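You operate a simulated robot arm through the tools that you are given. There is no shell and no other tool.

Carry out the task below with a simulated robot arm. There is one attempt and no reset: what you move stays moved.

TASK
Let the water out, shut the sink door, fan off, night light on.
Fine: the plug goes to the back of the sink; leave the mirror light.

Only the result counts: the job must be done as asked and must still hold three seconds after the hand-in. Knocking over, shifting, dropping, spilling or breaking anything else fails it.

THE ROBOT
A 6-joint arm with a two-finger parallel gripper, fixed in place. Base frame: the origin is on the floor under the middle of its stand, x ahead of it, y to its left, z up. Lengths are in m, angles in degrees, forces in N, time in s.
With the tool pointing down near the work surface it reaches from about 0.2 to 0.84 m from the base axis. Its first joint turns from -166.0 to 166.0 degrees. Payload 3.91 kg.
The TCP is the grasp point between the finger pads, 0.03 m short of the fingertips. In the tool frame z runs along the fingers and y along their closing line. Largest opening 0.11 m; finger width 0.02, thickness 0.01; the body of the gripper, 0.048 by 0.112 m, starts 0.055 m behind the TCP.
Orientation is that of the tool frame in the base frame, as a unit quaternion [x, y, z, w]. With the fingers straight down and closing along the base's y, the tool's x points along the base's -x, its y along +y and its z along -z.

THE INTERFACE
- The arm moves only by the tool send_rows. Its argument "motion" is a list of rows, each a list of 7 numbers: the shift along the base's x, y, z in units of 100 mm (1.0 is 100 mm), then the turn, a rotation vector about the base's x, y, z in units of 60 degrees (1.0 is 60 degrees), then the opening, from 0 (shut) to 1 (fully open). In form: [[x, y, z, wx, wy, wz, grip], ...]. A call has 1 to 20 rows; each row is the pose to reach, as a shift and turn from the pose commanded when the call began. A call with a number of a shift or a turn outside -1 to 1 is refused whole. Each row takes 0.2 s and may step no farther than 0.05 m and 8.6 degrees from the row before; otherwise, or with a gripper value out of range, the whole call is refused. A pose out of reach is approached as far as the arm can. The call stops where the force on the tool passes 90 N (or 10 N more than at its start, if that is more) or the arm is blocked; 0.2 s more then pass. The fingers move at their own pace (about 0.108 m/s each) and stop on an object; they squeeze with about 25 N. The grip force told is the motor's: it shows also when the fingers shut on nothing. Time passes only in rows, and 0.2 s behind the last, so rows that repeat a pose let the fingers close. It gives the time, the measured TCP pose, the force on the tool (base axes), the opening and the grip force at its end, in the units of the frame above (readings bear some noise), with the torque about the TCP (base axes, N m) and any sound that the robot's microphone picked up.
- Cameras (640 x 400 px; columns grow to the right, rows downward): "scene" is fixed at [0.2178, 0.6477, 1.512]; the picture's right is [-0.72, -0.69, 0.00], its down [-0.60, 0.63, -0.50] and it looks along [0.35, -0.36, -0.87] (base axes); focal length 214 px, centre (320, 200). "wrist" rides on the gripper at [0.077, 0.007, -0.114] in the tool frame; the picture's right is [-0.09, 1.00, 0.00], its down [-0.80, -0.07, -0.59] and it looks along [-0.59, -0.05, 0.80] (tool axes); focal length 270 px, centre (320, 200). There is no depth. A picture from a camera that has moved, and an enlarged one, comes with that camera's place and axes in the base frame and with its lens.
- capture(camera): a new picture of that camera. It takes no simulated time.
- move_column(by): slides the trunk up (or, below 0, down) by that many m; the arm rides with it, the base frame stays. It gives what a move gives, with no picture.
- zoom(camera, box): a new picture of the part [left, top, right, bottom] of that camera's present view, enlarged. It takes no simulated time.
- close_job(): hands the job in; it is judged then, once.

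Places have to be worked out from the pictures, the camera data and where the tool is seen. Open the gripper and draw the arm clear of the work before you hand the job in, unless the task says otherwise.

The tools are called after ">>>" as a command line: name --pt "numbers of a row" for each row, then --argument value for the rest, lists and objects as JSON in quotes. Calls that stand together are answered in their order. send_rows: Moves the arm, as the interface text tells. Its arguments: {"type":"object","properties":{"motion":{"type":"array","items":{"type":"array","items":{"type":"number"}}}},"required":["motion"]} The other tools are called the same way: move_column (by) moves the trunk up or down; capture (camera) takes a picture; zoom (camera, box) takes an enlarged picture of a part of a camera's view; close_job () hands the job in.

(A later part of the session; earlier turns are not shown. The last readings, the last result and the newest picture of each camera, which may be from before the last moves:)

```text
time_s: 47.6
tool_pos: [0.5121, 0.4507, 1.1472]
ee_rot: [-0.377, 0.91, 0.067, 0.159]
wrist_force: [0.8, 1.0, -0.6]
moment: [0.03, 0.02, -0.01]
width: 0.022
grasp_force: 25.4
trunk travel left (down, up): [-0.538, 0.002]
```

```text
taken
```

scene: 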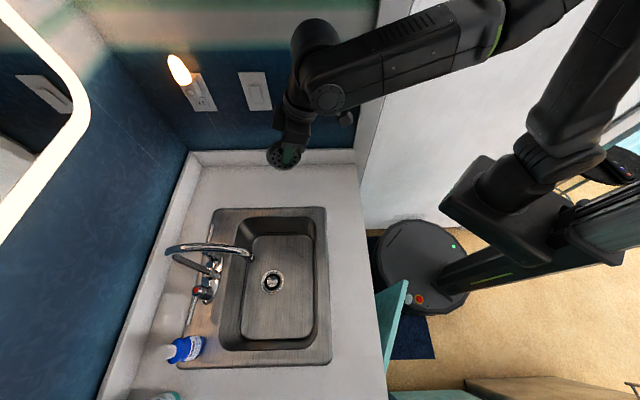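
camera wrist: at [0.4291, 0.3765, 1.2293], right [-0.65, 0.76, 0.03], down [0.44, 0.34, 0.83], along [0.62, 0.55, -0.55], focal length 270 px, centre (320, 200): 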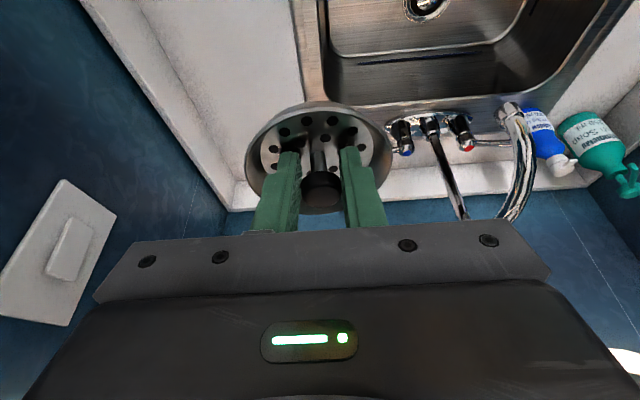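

The sink is now empty with the drain open, and I am holding the strainer at (u 0.68, v -0.043). I zoom in on the ledge corner and cold lever before placing.

>>> zoom --camera "wrist" --box '[230, 60, 500, 230]'

>>> zoom --camera "scene" --box '[180, 190, 300, 310]'

>>> zoom --camera "scene" --box '[250, 90, 350, 190]'

```text
2.35 times, centred on (365, 145) of wrist
camera zoom: at [0.4291, 0.3765, 1.2293], right [-0.65, 0.76, 0.03], down [0.44, 0.34, 0.83], along [0.62, 0.55, -0.55], focal length 636 px, centre (214, 329)
```

zoom: 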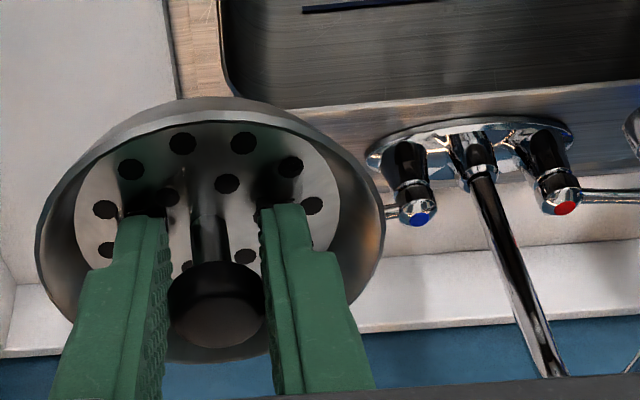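

```text
3.33 times, centred on (240, 250) of scene
camera zoom: at [0.2178, 0.6477, 1.512], right [-0.72, -0.69, 0.0], down [-0.6, 0.63, -0.5], along [0.35, -0.36, -0.87], focal length 715 px, centre (587, 33)
```

zoom: 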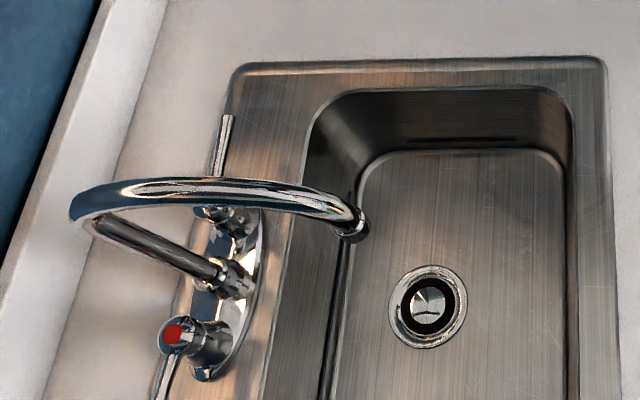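

```text
4.00 times, centred on (300, 140) of scene
camera zoom: at [0.2178, 0.6477, 1.512], right [-0.72, -0.69, 0.0], down [-0.6, 0.63, -0.5], along [0.35, -0.36, -0.87], focal length 858 px, centre (400, 440)
```

zoom: 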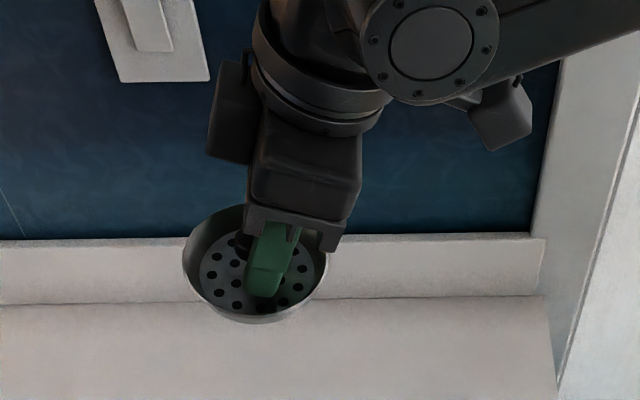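

The ledge corner beside the cold lever is free, since the lever tip ends at v≈0.025. I carry the strainer forward above the ledge at v≈-0.043, keeping it higher than the lever.

>>> send_rows --pt "0.216 0.216 -0.23 0 0 0 0" --pt "0.433 0.433 -0.46 0 0 0 0" --pt "0.65 0.65 -0.7 0 0 0 0" --pt "0.866 0.866 -0.935 0 0 0 0"

>>> send_rows --pt "0.216 0.216 -0.23 0 0 0 0" --pt "0.433 0.433 -0.46 0 0 0 0" --pt "0.65 0.65 -0.7 0 0 0 0" --pt "0.866 0.866 -0.935 0 0 0 0"

>>> capture --camera "wrist"

>>> capture --camera "scene"

```text
time_s: 48.6
tool_pos: [0.6008, 0.5366, 1.0524]
ee_rot: [-0.376, 0.91, 0.066, 0.16]
wrist_force: [1.4, 0.2, -0.5]
moment: [-0.01, -0.02, -0.01]
width: 0.0225
grasp_force: 25.5
trunk travel left (down, up): [-0.538, 0.002]
```

```text
time_s: 49.6
tool_pos: [0.6687, 0.6067, 0.96]
ee_rot: [-0.378, 0.91, 0.066, 0.16]
wrist_force: [-0.8, 0.5, -0.5]
moment: [-0.02, 0.05, 0.0]
width: 0.0222
grasp_force: 24.7
out of reach, approached as far as the arm can: row 4
trunk travel left (down, up): [-0.538, 0.002]
```

```text
taken
camera wrist: at [0.5851, 0.5327, 1.0425], right [-0.65, 0.76, 0.03], down [0.44, 0.34, 0.83], along [0.62, 0.55, -0.55], focal length 270 px, centre (320, 200)
```

wrist: 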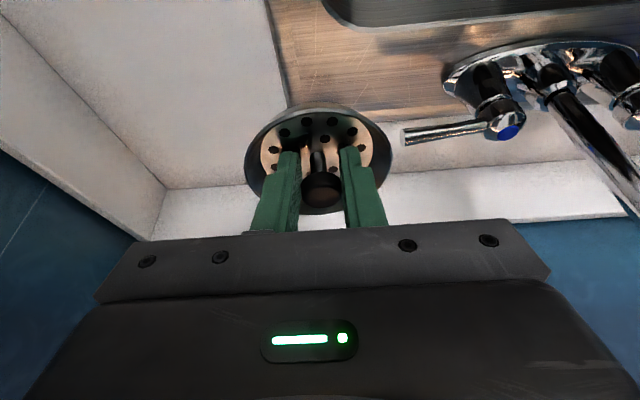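

```text
taken
```

scene: 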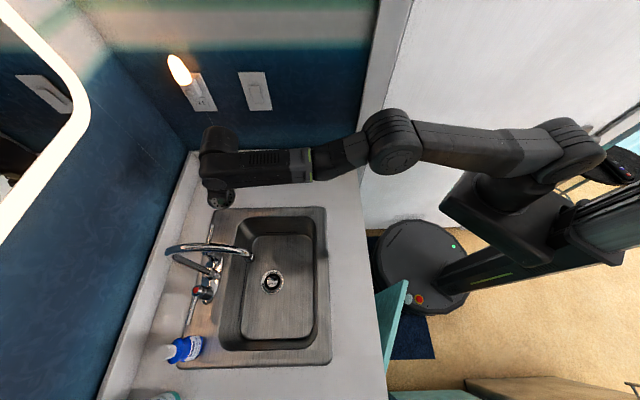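

The lever tip is at about (u 0.946, v 0.024, z 0.88), clear of the dish. The arm is near its reach limit at this height, so I descend first, which gains reach, and stay right of the lever.

>>> send_rows --pt "0 0 -0.25 0 0 0 0" --pt "0 0 -0.5 0 0 0 0" --pt "0 0 -0.75 0 0 0 0"

>>> capture --camera "wrist"

>>> zoom --camera "scene" --box '[170, 130, 310, 250]'

```text
time_s: 50.4
tool_pos: [0.6683, 0.6082, 0.8859]
ee_rot: [-0.377, 0.91, 0.066, 0.16]
wrist_force: [-0.6, 0.0, 0.2]
moment: [0.0, 0.02, 0.0]
width: 0.0222
grasp_force: 25.0
trunk travel left (down, up): [-0.538, 0.002]
```

```text
taken
camera wrist: at [0.5844, 0.5331, 0.968], right [-0.65, 0.76, 0.03], down [0.44, 0.34, 0.83], along [0.62, 0.55, -0.55], focal length 270 px, centre (320, 200)
```

wrist: 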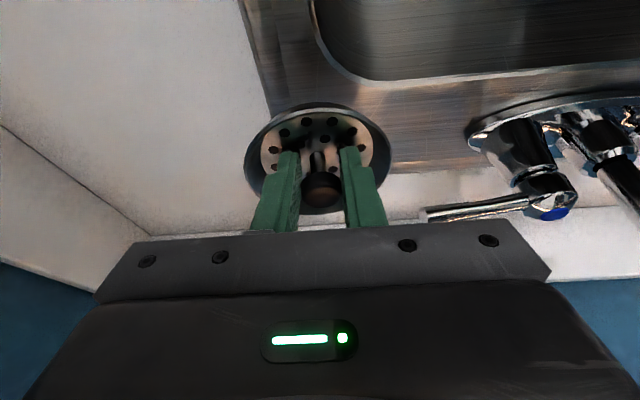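

```text
3.33 times, centred on (240, 190) of scene
camera zoom: at [0.2178, 0.6477, 1.512], right [-0.72, -0.69, 0.0], down [-0.6, 0.63, -0.5], along [0.35, -0.36, -0.87], focal length 715 px, centre (587, 233)
```

zoom: 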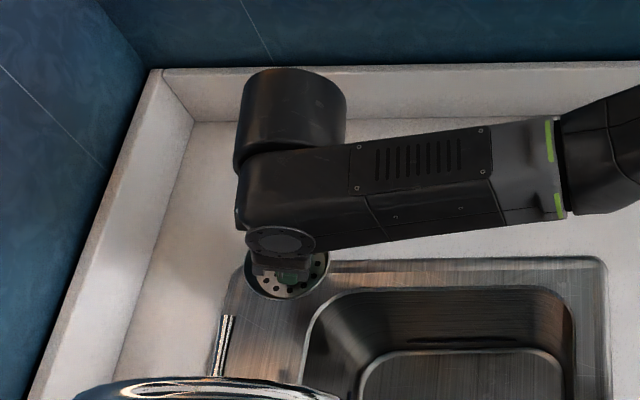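

The dish hovers over the back-right corner of the sink. I lower it below the lever's height, then shift slightly forward and left so it sits fully on the ledge.

>>> send_rows --pt "0 0 -0.1 0 0 0 0" --pt "0 0 -0.2 0 0 0 0"

>>> send_rows --pt "0.02 0.1 0 0 0 0 0" --pt "0.04 0.2 0 0 0 0 0" --pt "0.06 0.3 0 0 0 0 0"

>>> capture --camera "wrist"

>>> zoom --camera "scene" --box '[170, 170, 290, 270]'

```text
time_s: 51.0
tool_pos: [0.6675, 0.6056, 0.8646]
ee_rot: [-0.377, 0.91, 0.066, 0.161]
wrist_force: [0.9, 0.0, 0.2]
moment: [-0.02, 0.01, 0.0]
width: 0.0224
grasp_force: 25.7
trunk travel left (down, up): [-0.538, 0.002]
```

```text
time_s: 51.8
tool_pos: [0.6587, 0.6138, 0.8659]
ee_rot: [-0.377, 0.91, 0.066, 0.16]
wrist_force: [0.1, 1.2, -0.6]
moment: [-0.01, 0.04, -0.03]
width: 0.0222
grasp_force: 25.3
out of reach, approached as far as the arm can: row 1, 2, 3
trunk travel left (down, up): [-0.538, 0.002]
```

```text
taken
camera wrist: at [0.5758, 0.5395, 0.9483], right [-0.65, 0.76, 0.03], down [0.44, 0.34, 0.83], along [0.62, 0.55, -0.55], focal length 270 px, centre (320, 200)
```

wrist: 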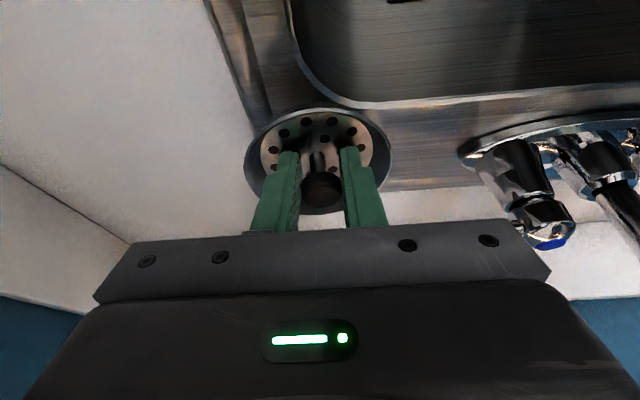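

```text
4.00 times, centred on (230, 220) of scene
camera zoom: at [0.2178, 0.6477, 1.512], right [-0.72, -0.69, 0.0], down [-0.6, 0.63, -0.5], along [0.35, -0.36, -0.87], focal length 858 px, centre (680, 120)
```

zoom: 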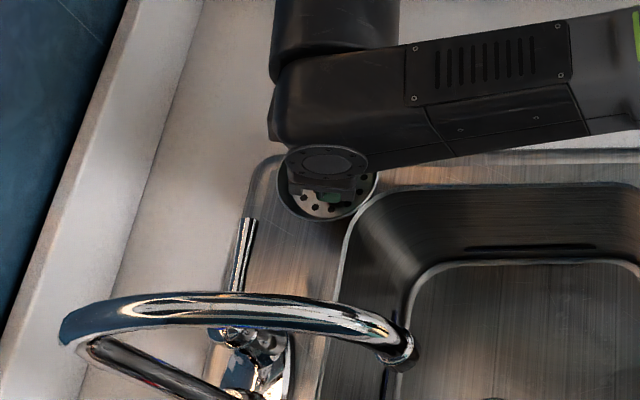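

The arm is at full stretch with the strainer's axis at u≈0.912, and I want about 0.938 so it sits fully on the ledge. Tilting the tool 8.5° further outward gains the missing 2.5 cm, and the small dish tilt will level out when it touches down.

>>> send_rows --pt "0.03 0.05 0 0.04 -0.04 0 0" --pt "0.07 0.12 0 0.08 -0.08 0 0" --pt "0.115 0.185 0 0.1 -0.1 0 0"

>>> capture --camera "wrist"

>>> zoom --camera "scene" --box '[170, 170, 290, 270]'

```text
time_s: 52.6
tool_pos: [0.6713, 0.6329, 0.8656]
ee_rot: [-0.371, 0.895, 0.094, 0.228]
wrist_force: [0.5, -0.5, -0.6]
moment: [-0.01, 0.01, -0.02]
width: 0.0219
grasp_force: 24.8
trunk travel left (down, up): [-0.538, 0.002]
```

```text
taken
camera wrist: at [0.5799, 0.5505, 0.9308], right [-0.65, 0.76, 0.04], down [0.35, 0.25, 0.9], along [0.68, 0.6, -0.42], focal length 270 px, centre (320, 200)
```

wrist: 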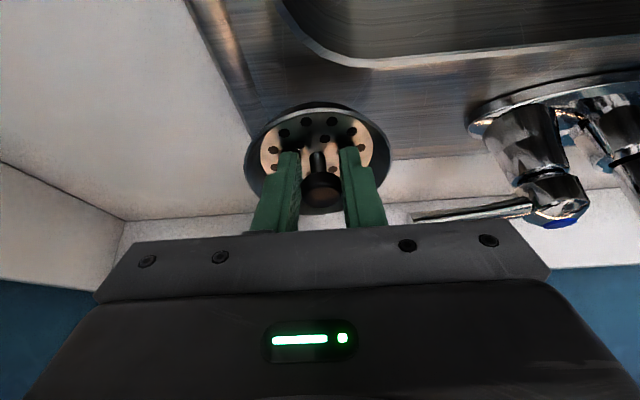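

```text
4.00 times, centred on (230, 220) of scene
camera zoom: at [0.2178, 0.6477, 1.512], right [-0.72, -0.69, 0.0], down [-0.6, 0.63, -0.5], along [0.35, -0.36, -0.87], focal length 858 px, centre (680, 120)
```

zoom: 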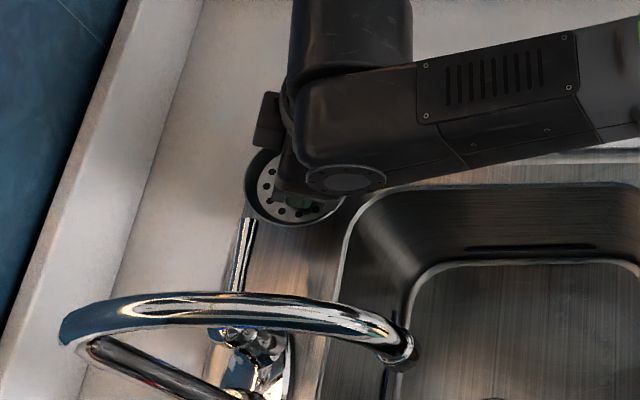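

The strainer is now over the ledge centre (u≈0.94, v≈-0.027) and clear of the lever. I lower in small steps until contact.

>>> send_rows --pt "0 0 -0.03 0 0 0 0" --pt "0 0 -0.06 0 0 0 0" --pt "0 0 -0.09 0 0 0 0"

>>> zoom --camera "wrist" --box '[220, 80, 460, 240]'

```text
time_s: 53.4
tool_pos: [0.6721, 0.6323, 0.8564]
ee_rot: [-0.371, 0.896, 0.094, 0.227]
wrist_force: [0.4, -0.3, 0.2]
moment: [-0.05, 0.0, 0.05]
width: 0.022
grasp_force: 25.2
trunk travel left (down, up): [-0.538, 0.002]
```

```text
2.50 times, centred on (340, 160) of wrist
camera zoom: at [0.5801, 0.5509, 0.9216], right [-0.65, 0.76, 0.04], down [0.35, 0.25, 0.9], along [0.68, 0.6, -0.43], focal length 676 px, centre (270, 300)
```

zoom: 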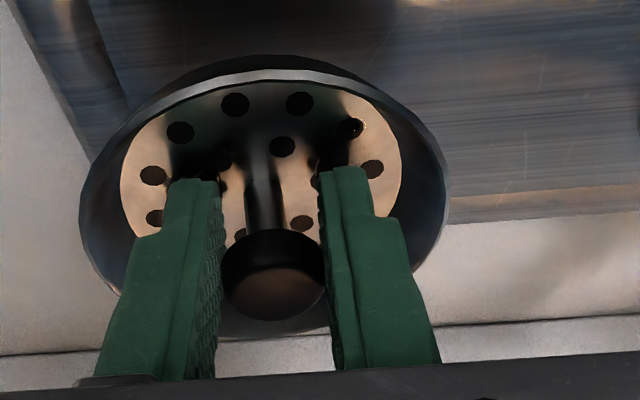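

There is no contact yet, and the dish is just above the ledge. I keep lowering in small steps.

>>> send_rows --pt "0 0 -0.02 0 0 0 0" --pt "0 0 -0.04 0 0 0 0" --pt "0 0 -0.06 0 0 0 0"

```text
time_s: 54.2
tool_pos: [0.6716, 0.6335, 0.8507]
ee_rot: [-0.371, 0.896, 0.094, 0.227]
wrist_force: [0.4, -0.1, -0.1]
moment: [0.01, 0.04, 0.03]
width: 0.0219
grasp_force: 25.1
trunk travel left (down, up): [-0.538, 0.002]
```

Still no contact. I lower 2 mm at a time.

>>> send_rows --pt "0 0 -0.02 0 0 0 0" --pt "0 0 -0.04 0 0 0 0"

>>> send_rows --pt "0 0 -0.02 0 0 0 0" --pt "0 0 -0.04 0 0 0 0"

>>> zoom --camera "wrist" --box '[220, 80, 460, 240]'

>>> zoom --camera "scene" --box '[190, 190, 280, 260]'

```text
time_s: 54.8
tool_pos: [0.671, 0.6328, 0.8461]
ee_rot: [-0.372, 0.895, 0.094, 0.226]
wrist_force: [-0.2, -0.1, -1.2]
moment: [0.01, -0.03, 0.05]
width: 0.0221
grasp_force: 24.9
trunk travel left (down, up): [-0.538, 0.002]
```

```text
time_s: 55.4
tool_pos: [0.6727, 0.6316, 0.8442]
ee_rot: [-0.372, 0.895, 0.095, 0.227]
wrist_force: [0.0, -0.5, 5.3]
moment: [-0.04, 0.09, -0.01]
width: 0.0223
grasp_force: 24.4
trunk travel left (down, up): [-0.538, 0.002]
```

```text
2.50 times, centred on (340, 160) of wrist
camera zoom: at [0.58, 0.5497, 0.9093], right [-0.65, 0.76, 0.04], down [0.35, 0.25, 0.91], along [0.68, 0.6, -0.42], focal length 676 px, centre (270, 300)
```

zoom: 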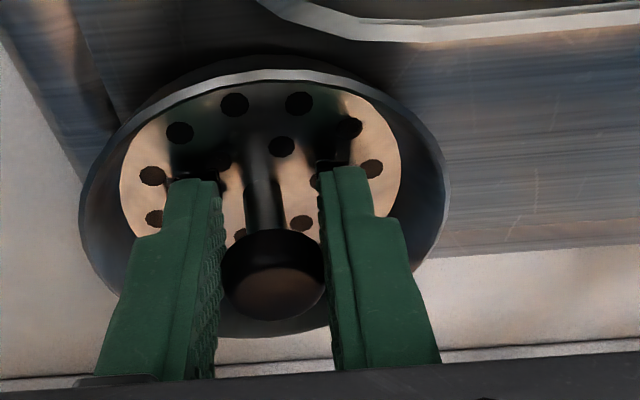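

```text
5.71 times, centred on (235, 225) of scene
camera zoom: at [0.2178, 0.6477, 1.512], right [-0.72, -0.69, 0.0], down [-0.6, 0.63, -0.5], along [0.35, -0.36, -0.87], focal length 1226 px, centre (806, 57)
```

zoom: 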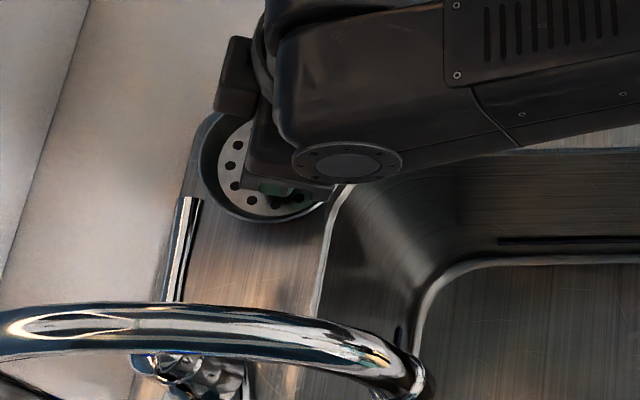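

The dish's near edge has touched the ledge, with about 5 N up. It is tilted about 8°, so I press 3 mm more to let it pivot flat in the fingers.

>>> send_rows --pt "0 0 -0.015 0 0 0 0" --pt "0 0 -0.03 0 0 0 0"

>>> zoom --camera "wrist" --box '[220, 80, 460, 240]'

```text
time_s: 56.0
tool_pos: [0.6713, 0.6322, 0.844]
ee_rot: [-0.371, 0.895, 0.095, 0.23]
wrist_force: [3.0, -1.3, 19.2]
moment: [-0.13, 0.19, 0.03]
width: 0.0222
grasp_force: 25.2
trunk travel left (down, up): [-0.538, 0.002]
```

```text
2.50 times, centred on (340, 160) of wrist
camera zoom: at [0.5797, 0.5495, 0.9083], right [-0.65, 0.76, 0.04], down [0.34, 0.24, 0.91], along [0.68, 0.6, -0.42], focal length 676 px, centre (270, 300)
```

zoom: 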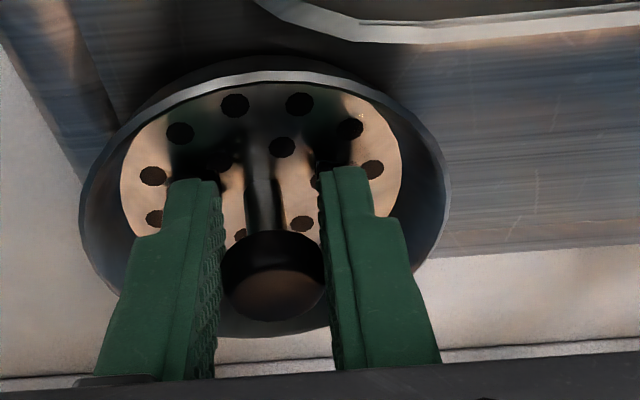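

The force rises without the dish pivoting, so I ease back up 2.5 mm to a light contact and then open the fingers just enough (about 38 mm, still inside the dish) to let it settle.

>>> send_rows --pt "0 0 0.015 0 0 0 0" --pt "0 0 0.03 0 0 0 0"

>>> send_rows --pt "0 0 0 0 0 0 0.24" --pt "0 0 0 0 0 0 0.28" --pt "0 0 0 0 0 0 0.35" --pt "0 0 0 0 0 0 0.35"

>>> zoom --camera "wrist" --box '[220, 80, 460, 240]'

>>> zoom --camera "scene" --box '[190, 190, 280, 260]'

```text
time_s: 56.6
tool_pos: [0.6718, 0.6296, 0.8424]
ee_rot: [-0.371, 0.896, 0.094, 0.226]
wrist_force: [1.5, -1.5, 6.7]
moment: [-0.11, 0.05, 0.05]
width: 0.0221
grasp_force: 25.3
trunk travel left (down, up): [-0.538, 0.002]
```

```text
time_s: 57.6
tool_pos: [0.6709, 0.632, 0.8426]
ee_rot: [-0.37, 0.896, 0.094, 0.226]
wrist_force: [-0.2, -0.5, 0.7]
moment: [-0.02, 0.01, 0.01]
width: 0.0384
grasp_force: 0.1
trunk travel left (down, up): [-0.538, 0.002]
```

```text
2.50 times, centred on (340, 160) of wrist
camera zoom: at [0.5797, 0.5498, 0.9072], right [-0.65, 0.76, 0.04], down [0.35, 0.25, 0.9], along [0.68, 0.6, -0.43], focal length 676 px, centre (270, 300)
```

zoom: 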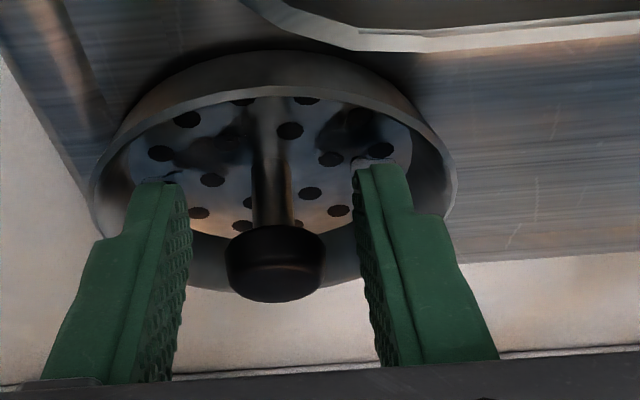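

```text
5.71 times, centred on (235, 225) of scene
camera zoom: at [0.2178, 0.6477, 1.512], right [-0.72, -0.69, 0.0], down [-0.6, 0.63, -0.5], along [0.35, -0.36, -0.87], focal length 1226 px, centre (806, 57)
```

zoom: 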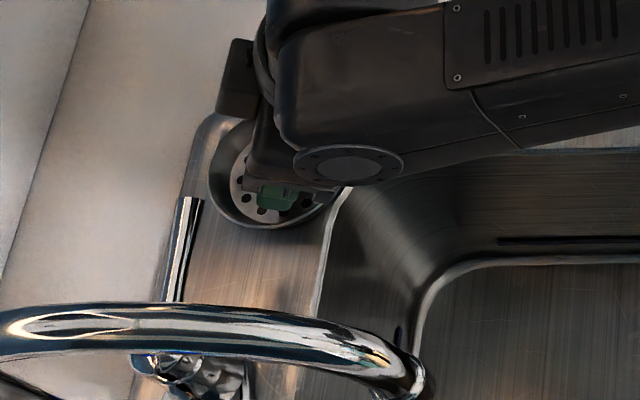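

The strainer has settled flat on the ledge. I withdraw the fingers along the tool axis, up and back.

>>> send_rows --pt "-0.03 -0.03 0.1 0 0 0 0.35" --pt "-0.07 -0.07 0.22 0 0 0 0.35" --pt "-0.15 -0.15 0.42 0 0 0 0.35" --pt "-0.25 -0.25 0.7 0 0 0 0.35" --pt "-0.4 -0.4 1.0 0 0 0 0.35"

>>> send_rows --pt "-0.25 -0.25 0.1 0 0 0 0.35" --pt "-0.5 -0.5 0.2 0 0 0 0.35" --pt "-0.75 -0.75 0.3 0 0 0 0.35" --pt "-1.0 -1.0 0.3 0 0 0 0.35"

>>> capture --camera "scene"

>>> zoom --camera "scene" --box '[180, 180, 300, 280]'

>>> capture --camera "wrist"

```text
time_s: 58.8
tool_pos: [0.6297, 0.592, 0.9433]
ee_rot: [-0.371, 0.896, 0.093, 0.227]
wrist_force: [-0.3, -0.5, 0.2]
moment: [0.03, -0.02, -0.01]
width: 0.0386
grasp_force: 0.1
trunk travel left (down, up): [-0.538, 0.002]
```

```text
time_s: 59.8
tool_pos: [0.5309, 0.4906, 0.9744]
ee_rot: [-0.371, 0.895, 0.094, 0.228]
wrist_force: [-0.2, -0.6, -0.2]
moment: [0.0, 0.0, 0.02]
width: 0.0385
grasp_force: 0.0
trunk travel left (down, up): [-0.538, 0.002]
```

```text
taken
```

scene: 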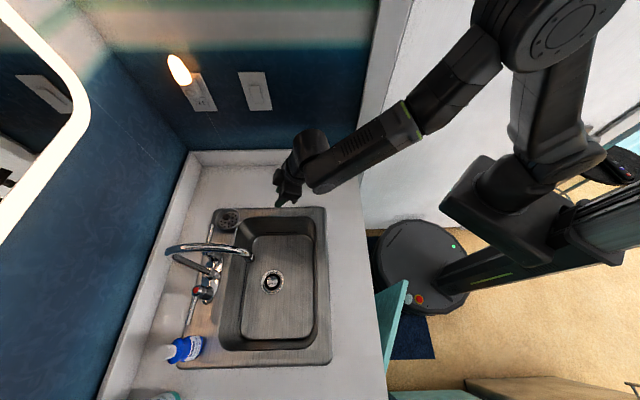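

```text
4.00 times, centred on (240, 230) of scene
camera zoom: at [0.2178, 0.6477, 1.512], right [-0.72, -0.69, 0.0], down [-0.6, 0.63, -0.5], along [0.35, -0.36, -0.87], focal length 858 px, centre (640, 80)
```

zoom: 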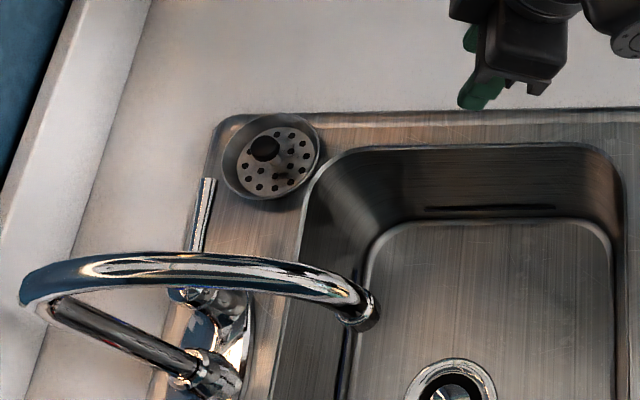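

```text
taken
camera wrist: at [0.4397, 0.4084, 1.0397], right [-0.65, 0.76, 0.04], down [0.35, 0.25, 0.9], along [0.68, 0.6, -0.42], focal length 270 px, centre (320, 200)
```

wrist: 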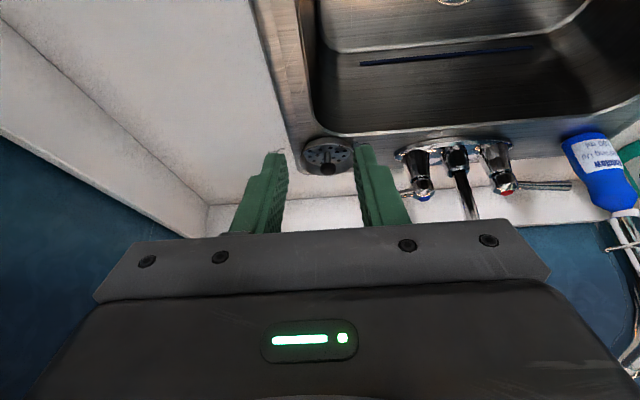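

The strainer stands flat in the back-right corner of the sink ledge and nothing else has moved. Next is the sink cabinet door. I retract the arm, return the tool to vertical, and go in front of the counter to look at the door.

>>> send_rows --pt "-0.25 -0.25 0.15 -0.084 0.084 0 0.35" --pt "-0.5 -0.5 0.3 -0.168 0.168 0 0.2" --pt "-0.75 -0.75 0.4 -0.252 0.252 0 0.0" --pt "-1.0 -1.0 0.5 -0.336 0.336 0 0.0"

>>> send_rows --pt "-0.25 -0.15 0 0 0 0 0.0" --pt "-0.5 -0.3 0 0 0 0 0.0" --pt "-0.75 -0.45 0 0 0 0 0.0" --pt "-1.0 -0.6 0 0 0 0 0.0"

>>> send_rows --pt "-0.3 -0.1 0 0 0 0 0.0" --pt "-0.6 -0.2 0 0 0 0 0.0" --pt "-0.9 -0.3 0 0 0 0 0.0" --pt "-1.0 -0.33 0 0 0 0 0.0"

>>> capture --camera "wrist"

>>> capture --camera "scene"

```text
time_s: 60.8
tool_pos: [0.4294, 0.3914, 1.0227]
ee_rot: [-0.384, 0.923, -0.001, -0.002]
wrist_force: [-0.1, -0.4, 0.2]
moment: [-0.02, 0.01, -0.02]
width: 0.0003
grasp_force: 24.8
trunk travel left (down, up): [-0.538, 0.002]
```

```text
time_s: 61.8
tool_pos: [0.3283, 0.3324, 1.0214]
ee_rot: [-0.382, 0.924, 0.0, 0.0]
wrist_force: [0.0, -0.2, -0.2]
moment: [-0.01, 0.0, 0.03]
width: 0.0
grasp_force: 25.0
trunk travel left (down, up): [-0.538, 0.002]
```

```text
time_s: 62.8
tool_pos: [0.2309, 0.2969, 1.0199]
ee_rot: [-0.384, 0.923, -0.001, -0.001]
wrist_force: [0.2, 1.8, -0.5]
moment: [0.01, 0.01, -0.01]
width: 0.0001
grasp_force: 24.6
trunk travel left (down, up): [-0.538, 0.002]
```

```text
taken
camera wrist: at [0.1708, 0.2481, 1.1365], right [-0.64, 0.77, 0.0], down [0.62, 0.52, 0.59], along [0.45, 0.38, -0.81], focal length 270 px, centre (320, 200)
```

wrist: 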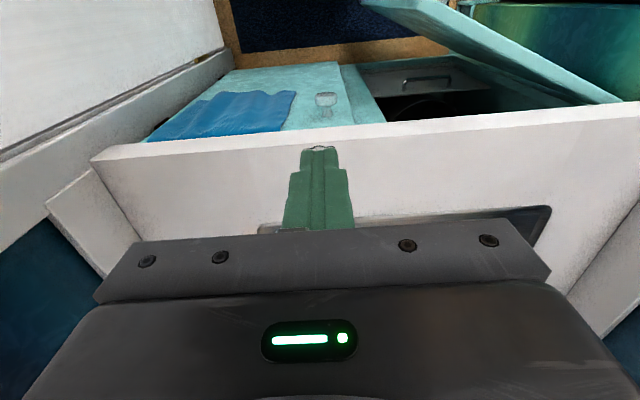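

```text
taken
```

scene: 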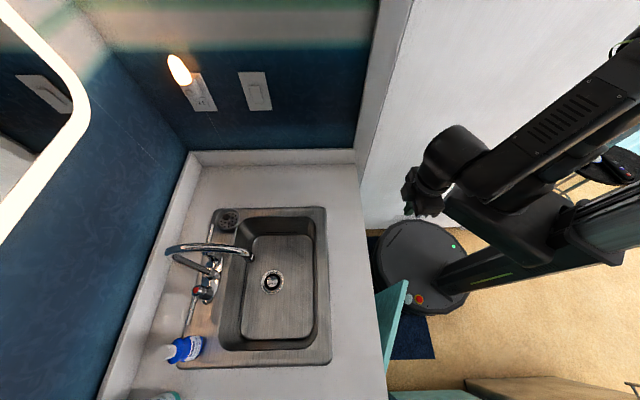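

I can see the cabinet front: a closed door with a blue towel on the right-hand side (left in this upside-down view), and the open door on the other side. I zoom in on it.

>>> zoom --camera "wrist" --box '[130, 0, 640, 160]'

>>> zoom --camera "wrist" --box '[330, 0, 640, 140]'

>>> zoom --camera "wrist" --box '[130, 0, 400, 160]'

```text
1.25 times, centred on (385, 80) of wrist
camera zoom: at [0.1708, 0.2481, 1.1365], right [-0.64, 0.77, 0.0], down [0.62, 0.52, 0.59], along [0.45, 0.38, -0.81], focal length 339 px, centre (238, 351)
```

zoom: 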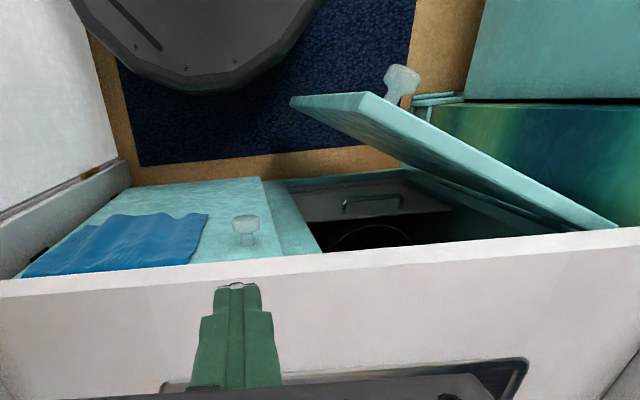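

```text
2.06 times, centred on (485, 70) of wrist
camera zoom: at [0.1708, 0.2481, 1.1365], right [-0.64, 0.77, 0.0], down [0.62, 0.52, 0.59], along [0.45, 0.38, -0.81], focal length 558 px, centre (-21, 468)
```

zoom: 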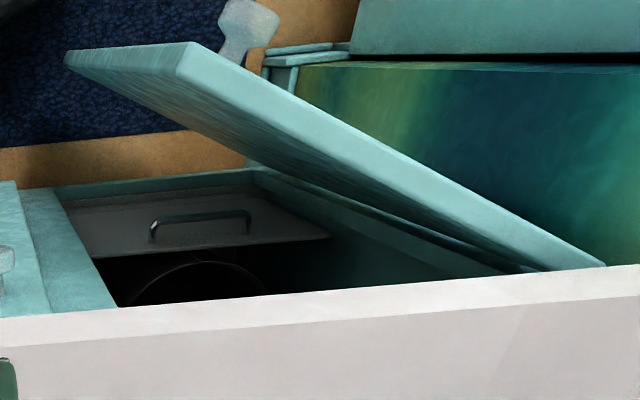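

```text
2.37 times, centred on (265, 80) of wrist
camera zoom: at [0.1708, 0.2481, 1.1365], right [-0.64, 0.77, 0.0], down [0.62, 0.52, 0.59], along [0.45, 0.38, -0.81], focal length 641 px, centre (450, 484)
```

zoom: 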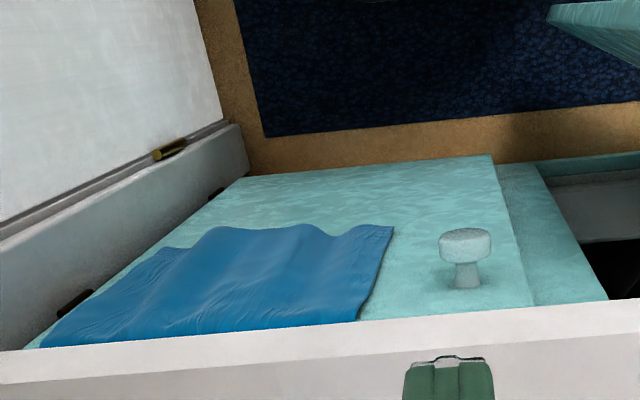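

The open door's outer top corner triangulates to (u 0.302, v 0.182, z 0.716), hinged at v≈0.52, open about 26°. Its glass knob is at (u 0.298, v 0.236, z 0.663). I move the hand to the robot side of this door (u≈0.23, v≈0.30) while still high, to look before lowering.

>>> send_rows --pt "-0.23 0.06 0 0 0 0 0" --pt "-0.46 0.13 0 0 0 0 0" --pt "-0.7 0.2 0 0 0 0 0" --pt "-0.93 0.26 0 0 0 0 0"

>>> send_rows --pt "-0.23 0.06 0 0 0 0 0" --pt "-0.46 0.13 0 0 0 0 0" --pt "-0.7 0.2 0 0 0 0 0" --pt "-0.93 0.26 0 0 0 0 0"

>>> send_rows --pt "-0.23 0.06 0 0 0 0 0" --pt "-0.46 0.13 0 0 0 0 0" --pt "-0.7 0.2 0 0 0 0 0" --pt "-0.93 0.26 0 0 0 0 0"

>>> capture --camera "wrist"

>>> capture --camera "scene"

```text
time_s: 63.8
tool_pos: [0.1383, 0.3253, 1.0219]
ee_rot: [-0.384, 0.923, 0.0, -0.001]
wrist_force: [-0.7, 0.6, 0.1]
moment: [0.01, 0.0, 0.04]
width: 0.0001
grasp_force: 25.3
trunk travel left (down, up): [-0.538, 0.002]
```

```text
time_s: 64.8
tool_pos: [0.0446, 0.3501, 1.023]
ee_rot: [-0.383, 0.924, -0.001, -0.001]
wrist_force: [0.2, -0.3, 0.7]
moment: [-0.01, -0.01, 0.03]
width: 0.0
grasp_force: 24.7
trunk travel left (down, up): [-0.538, 0.002]
```

```text
time_s: 65.8
tool_pos: [-0.0497, 0.3765, 1.0203]
ee_rot: [-0.383, 0.924, -0.002, -0.001]
wrist_force: [-1.9, 0.6, -0.7]
moment: [-0.01, -0.01, 0.01]
width: 0.0002
grasp_force: 24.5
trunk travel left (down, up): [-0.538, 0.002]
```

```text
taken
camera wrist: at [-0.1085, 0.3267, 1.137], right [-0.64, 0.77, 0.0], down [0.62, 0.52, 0.59], along [0.46, 0.38, -0.81], focal length 270 px, centre (320, 200)
```

wrist: 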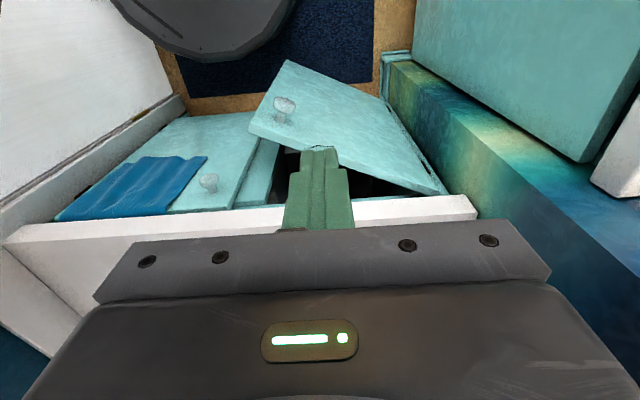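

```text
taken
```

scene: 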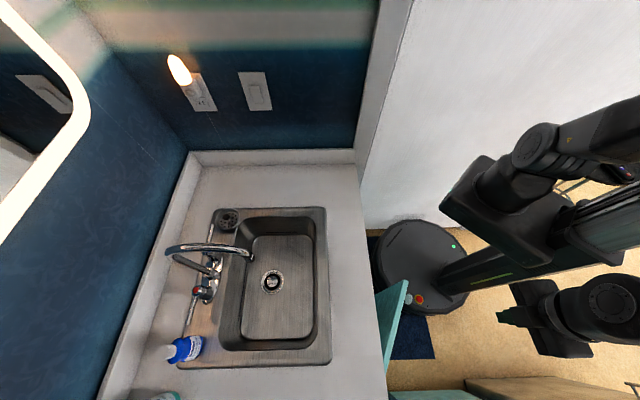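

I can see the door's outer face and knob, with the left wall beyond it. I zoom in to check for obstacles around the door before lowering.

>>> zoom --camera "wrist" --box '[180, 30, 480, 230]'

>>> zoom --camera "wrist" --box '[360, 0, 640, 230]'

>>> zoom --camera "scene" --box '[370, 220, 640, 400]'

```text
2.00 times, centred on (330, 130) of wrist
camera zoom: at [-0.1085, 0.3267, 1.137], right [-0.64, 0.77, 0.0], down [0.62, 0.52, 0.59], along [0.46, 0.38, -0.81], focal length 541 px, centre (300, 340)
```

zoom: 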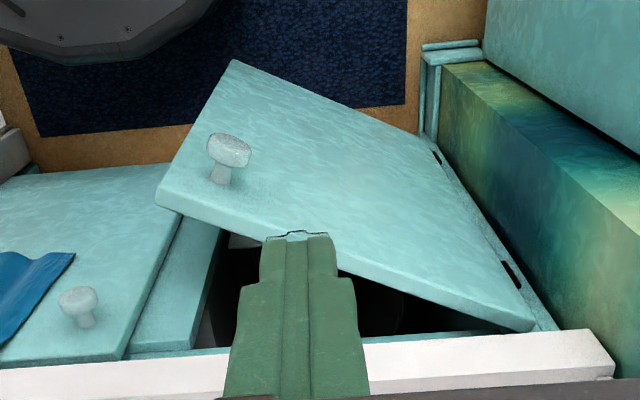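

```text
1.74 times, centred on (500, 115) of wrist
camera zoom: at [-0.1085, 0.3267, 1.137], right [-0.64, 0.77, 0.0], down [0.62, 0.52, 0.59], along [0.46, 0.38, -0.81], focal length 470 px, centre (7, 348)
```

zoom: 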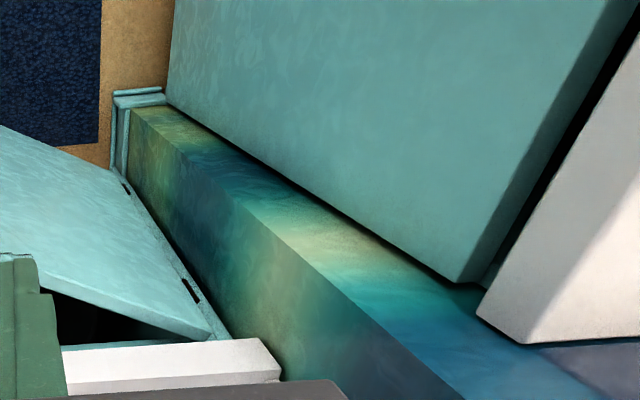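

```text
2.22 times, centred on (505, 310) of scene
camera zoom: at [0.2178, 0.6477, 1.512], right [-0.72, -0.69, 0.0], down [-0.6, 0.63, -0.5], along [0.35, -0.36, -0.87], focal length 477 px, centre (-91, -44)
```

zoom: 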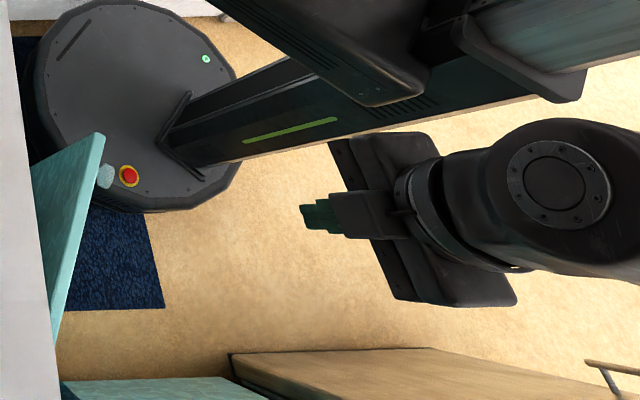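

The route is clear: the left wall is at v≈0.52 and the door face at v=0.30 is at u≈0.36. I lower the trunk 0.4 m with the hand on the robot side of the door.

>>> move_column --by -0.4

>>> capture --camera "wrist"

>>> capture --camera "scene"

```text
time_s: 69.7
tool_pos: [-0.0483, 0.3763, 0.6219]
ee_rot: [-0.382, 0.924, 0.0, 0.0]
wrist_force: [-0.1, -0.5, -0.4]
moment: [-0.01, -0.02, -0.01]
width: 0.0001
grasp_force: 24.6
trunk travel left (down, up): [-0.138, 0.402]
```

```text
taken
camera wrist: at [-0.1077, 0.3266, 0.7372], right [-0.64, 0.77, 0.0], down [0.62, 0.52, 0.59], along [0.45, 0.38, -0.81], focal length 270 px, centre (320, 200)
```

wrist: 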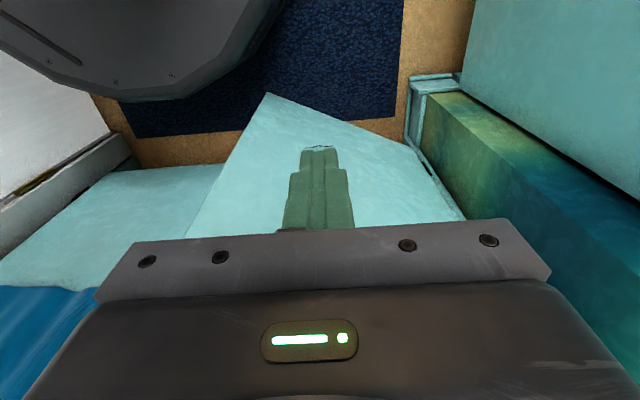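

```text
taken
```

scene: 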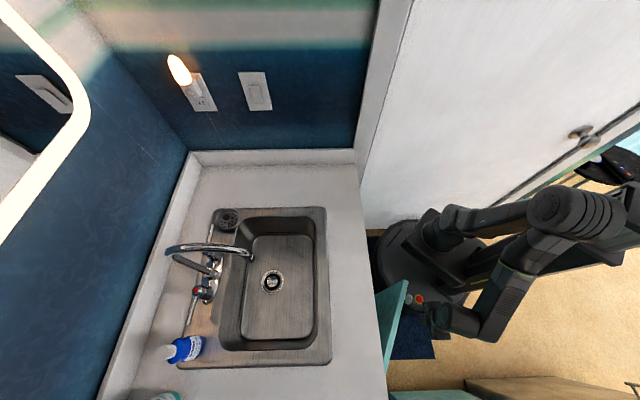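

The hand is down on the robot side, facing the door's outer face. I tilt the tool 40° outward and lower it a little so the fingertips lead.

>>> send_rows --pt "0 0 -0.1 0.094 -0.094 0 0" --pt "0 0 -0.2 0.188 -0.188 0 0" --pt "0 0 -0.35 0.283 -0.283 0 0" --pt "0 0 -0.5 0.377 -0.377 0 0" --pt "0 0 -0.7 0.471 -0.471 0 0"

>>> capture --camera "wrist"

>>> capture --camera "scene"

```text
time_s: 70.9
tool_pos: [-0.0486, 0.3766, 0.5524]
ee_rot: [-0.36, 0.868, 0.131, 0.316]
wrist_force: [0.9, -0.2, 0.2]
moment: [0.03, 0.01, 0.01]
width: 0.0
grasp_force: 25.5
trunk travel left (down, up): [-0.138, 0.402]
```

```text
taken
camera wrist: at [-0.1469, 0.2873, 0.5919], right [-0.66, 0.75, 0.06], down [0.21, 0.12, 0.97], along [0.72, 0.65, -0.24], focal length 270 px, centre (320, 200)
```

wrist: 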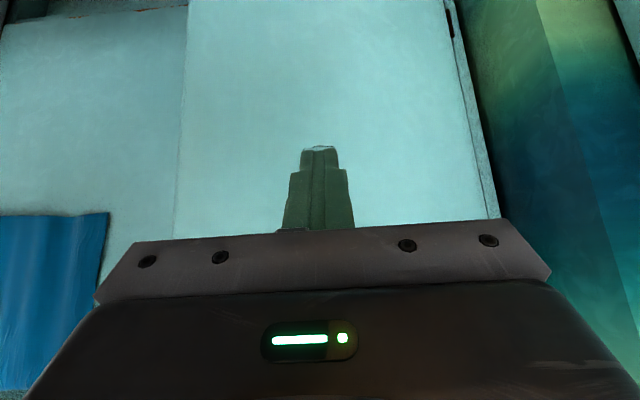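

```text
taken
```

scene: 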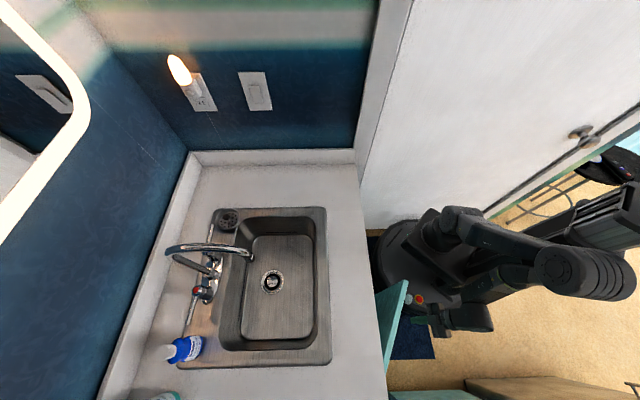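

The fingers face the door's outer surface, about 0.11 m away. I move forward to just before contact, then push gently.

>>> send_rows --pt "0.25 0.25 0 0 0 0 0" --pt "0.5 0.5 0 0 0 0 0" --pt "0.68 0.68 0 0 0 0 0"

>>> send_rows --pt "0.07 0.07 0 0 0 0 0" --pt "0.14 0.14 0 0 0 0 0" --pt "0.21 0.21 0 0 0 0 0" --pt "0.28 0.28 0 0 0 0 0"

>>> capture --camera "wrist"

>>> zoom --camera "scene" --box '[340, 230, 520, 380]'

```text
time_s: 71.7
tool_pos: [0.02, 0.4427, 0.5533]
ee_rot: [-0.36, 0.868, 0.131, 0.315]
wrist_force: [0.0, -0.2, -1.2]
moment: [0.01, 0.01, -0.02]
width: 0.0001
grasp_force: 24.9
trunk travel left (down, up): [-0.138, 0.402]
```

```text
time_s: 72.7
tool_pos: [0.0466, 0.4715, 0.5511]
ee_rot: [-0.36, 0.868, 0.13, 0.316]
wrist_force: [-0.5, -0.1, 0.3]
moment: [-0.02, 0.01, -0.02]
width: 0.0
grasp_force: 24.5
trunk travel left (down, up): [-0.138, 0.402]
```

```text
taken
camera wrist: at [-0.0516, 0.3823, 0.5916], right [-0.66, 0.75, 0.06], down [0.22, 0.12, 0.97], along [0.72, 0.65, -0.24], focal length 270 px, centre (320, 200)
```

wrist: 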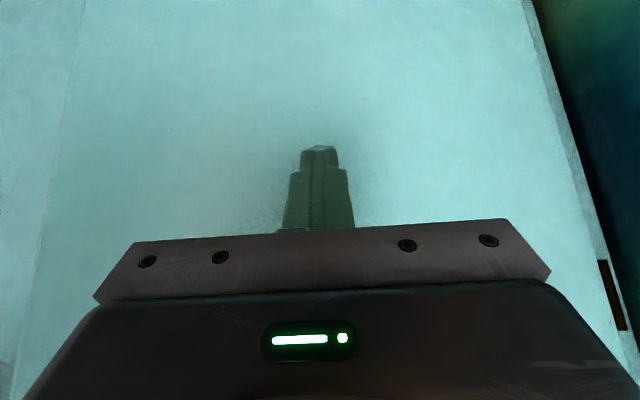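

```text
2.67 times, centred on (430, 305) of scene
camera zoom: at [0.2178, 0.6477, 1.512], right [-0.72, -0.69, 0.0], down [-0.6, 0.63, -0.5], along [0.35, -0.36, -0.87], focal length 572 px, centre (27, -80)
```

zoom: 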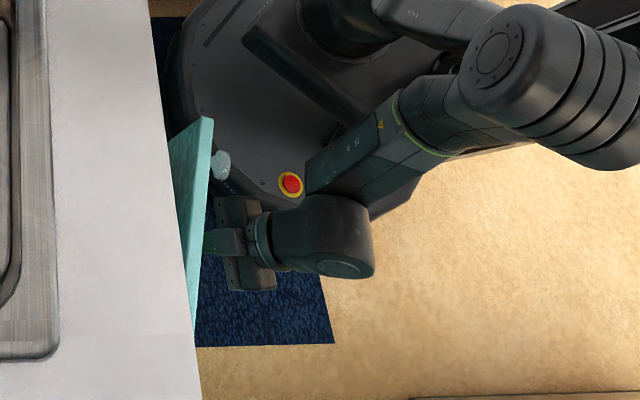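

The door is moving easily, with its free edge approaching the counter. I continue pushing with force monitoring.

>>> send_rows --pt "0.07 0.07 0 0 0 0 0" --pt "0.14 0.14 0 0 0 0 0" --pt "0.21 0.21 0 0 0 0 0" --pt "0.28 0.28 0 0 0 0 0" --pt "0.35 0.35 0 0 0 0 0"

>>> zoom --camera "scene" --box '[340, 230, 520, 380]'

>>> capture --camera "wrist"

```text
time_s: 73.9
tool_pos: [0.0828, 0.5057, 0.5509]
ee_rot: [-0.36, 0.868, 0.131, 0.315]
wrist_force: [0.0, 0.0, 0.6]
moment: [-0.02, -0.01, 0.0]
width: 0.0002
grasp_force: 25.1
trunk travel left (down, up): [-0.138, 0.402]
```

```text
2.67 times, centred on (430, 305) of scene
camera zoom: at [0.2178, 0.6477, 1.512], right [-0.72, -0.69, 0.0], down [-0.6, 0.63, -0.5], along [0.35, -0.36, -0.87], focal length 572 px, centre (27, -80)
```

zoom: 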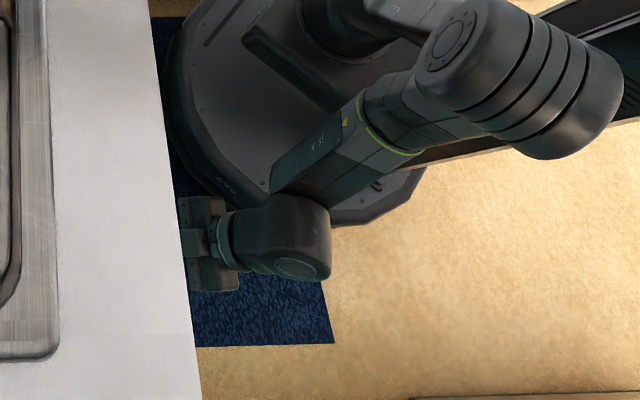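

```text
taken
camera wrist: at [-0.016, 0.417, 0.5907], right [-0.66, 0.75, 0.06], down [0.21, 0.12, 0.97], along [0.72, 0.65, -0.24], focal length 270 px, centre (320, 200)
```

wrist: 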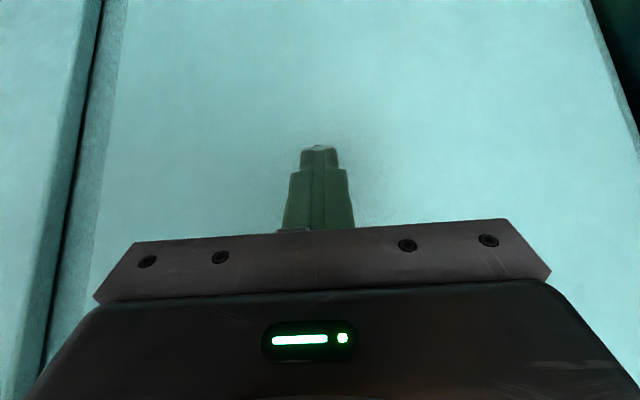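

The door is almost shut. I keep pushing in small steps until it resists.

>>> send_rows --pt "0.04 0.04 0 0 0 0 0" --pt "0.08 0.08 0 0 0 0 0" --pt "0.12 0.12 0 0 0 0 0" --pt "0.16 0.16 0 0 0 0 0"

>>> capture --camera "wrist"

```text
time_s: 74.9
tool_pos: [0.094, 0.5201, 0.5513]
ee_rot: [-0.364, 0.867, 0.131, 0.313]
wrist_force: [-40.9, -49.6, 13.6]
moment: [-0.02, 1.01, -0.17]
width: 0.0001
grasp_force: 25.0
trunk travel left (down, up): [-0.138, 0.402]
```

```text
taken
camera wrist: at [-0.0043, 0.429, 0.5917], right [-0.66, 0.75, 0.05], down [0.22, 0.12, 0.97], along [0.72, 0.65, -0.24], focal length 270 px, centre (320, 200)
```

wrist: 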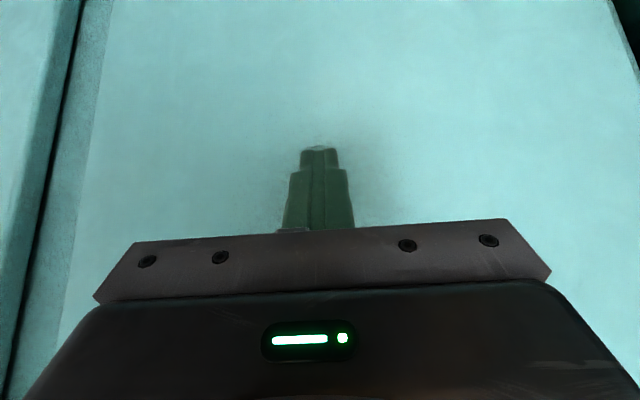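

The door hit its stop, with about 60 N on the tool. I back off straight away and check that it stays flush.

>>> send_rows --pt "-0.1 -0.1 0 0 0 0 0" --pt "-0.3 -0.3 0 0 0 0 0" --pt "-0.6 -0.6 0 0 0 0 0" --pt "-0.9 -0.9 0 0 0 0 0"

>>> capture --camera "wrist"

>>> capture --camera "scene"

```text
time_s: 75.9
tool_pos: [0.0087, 0.4337, 0.5517]
ee_rot: [-0.359, 0.868, 0.131, 0.316]
wrist_force: [-0.2, 0.0, -1.1]
moment: [0.0, 0.03, 0.0]
width: 0.0
grasp_force: 24.5
trunk travel left (down, up): [-0.138, 0.402]
```

```text
taken
camera wrist: at [-0.0907, 0.3452, 0.5912], right [-0.66, 0.75, 0.06], down [0.21, 0.11, 0.97], along [0.72, 0.65, -0.24], focal length 270 px, centre (320, 200)
```

wrist: 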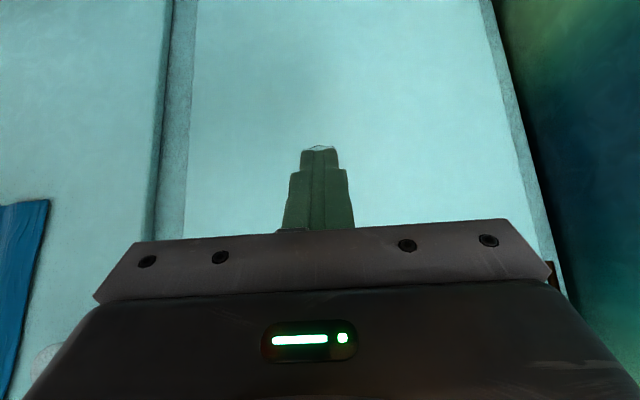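

```text
taken
```

scene: 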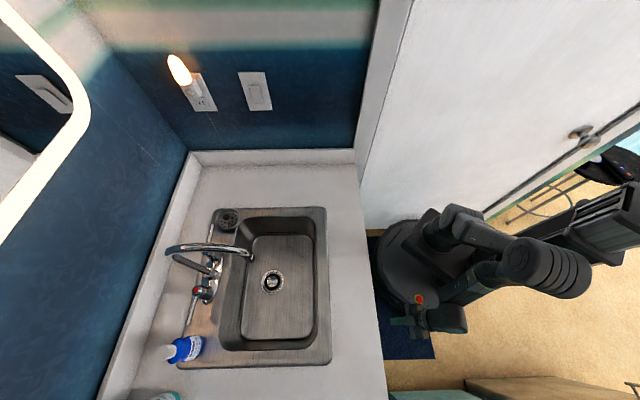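

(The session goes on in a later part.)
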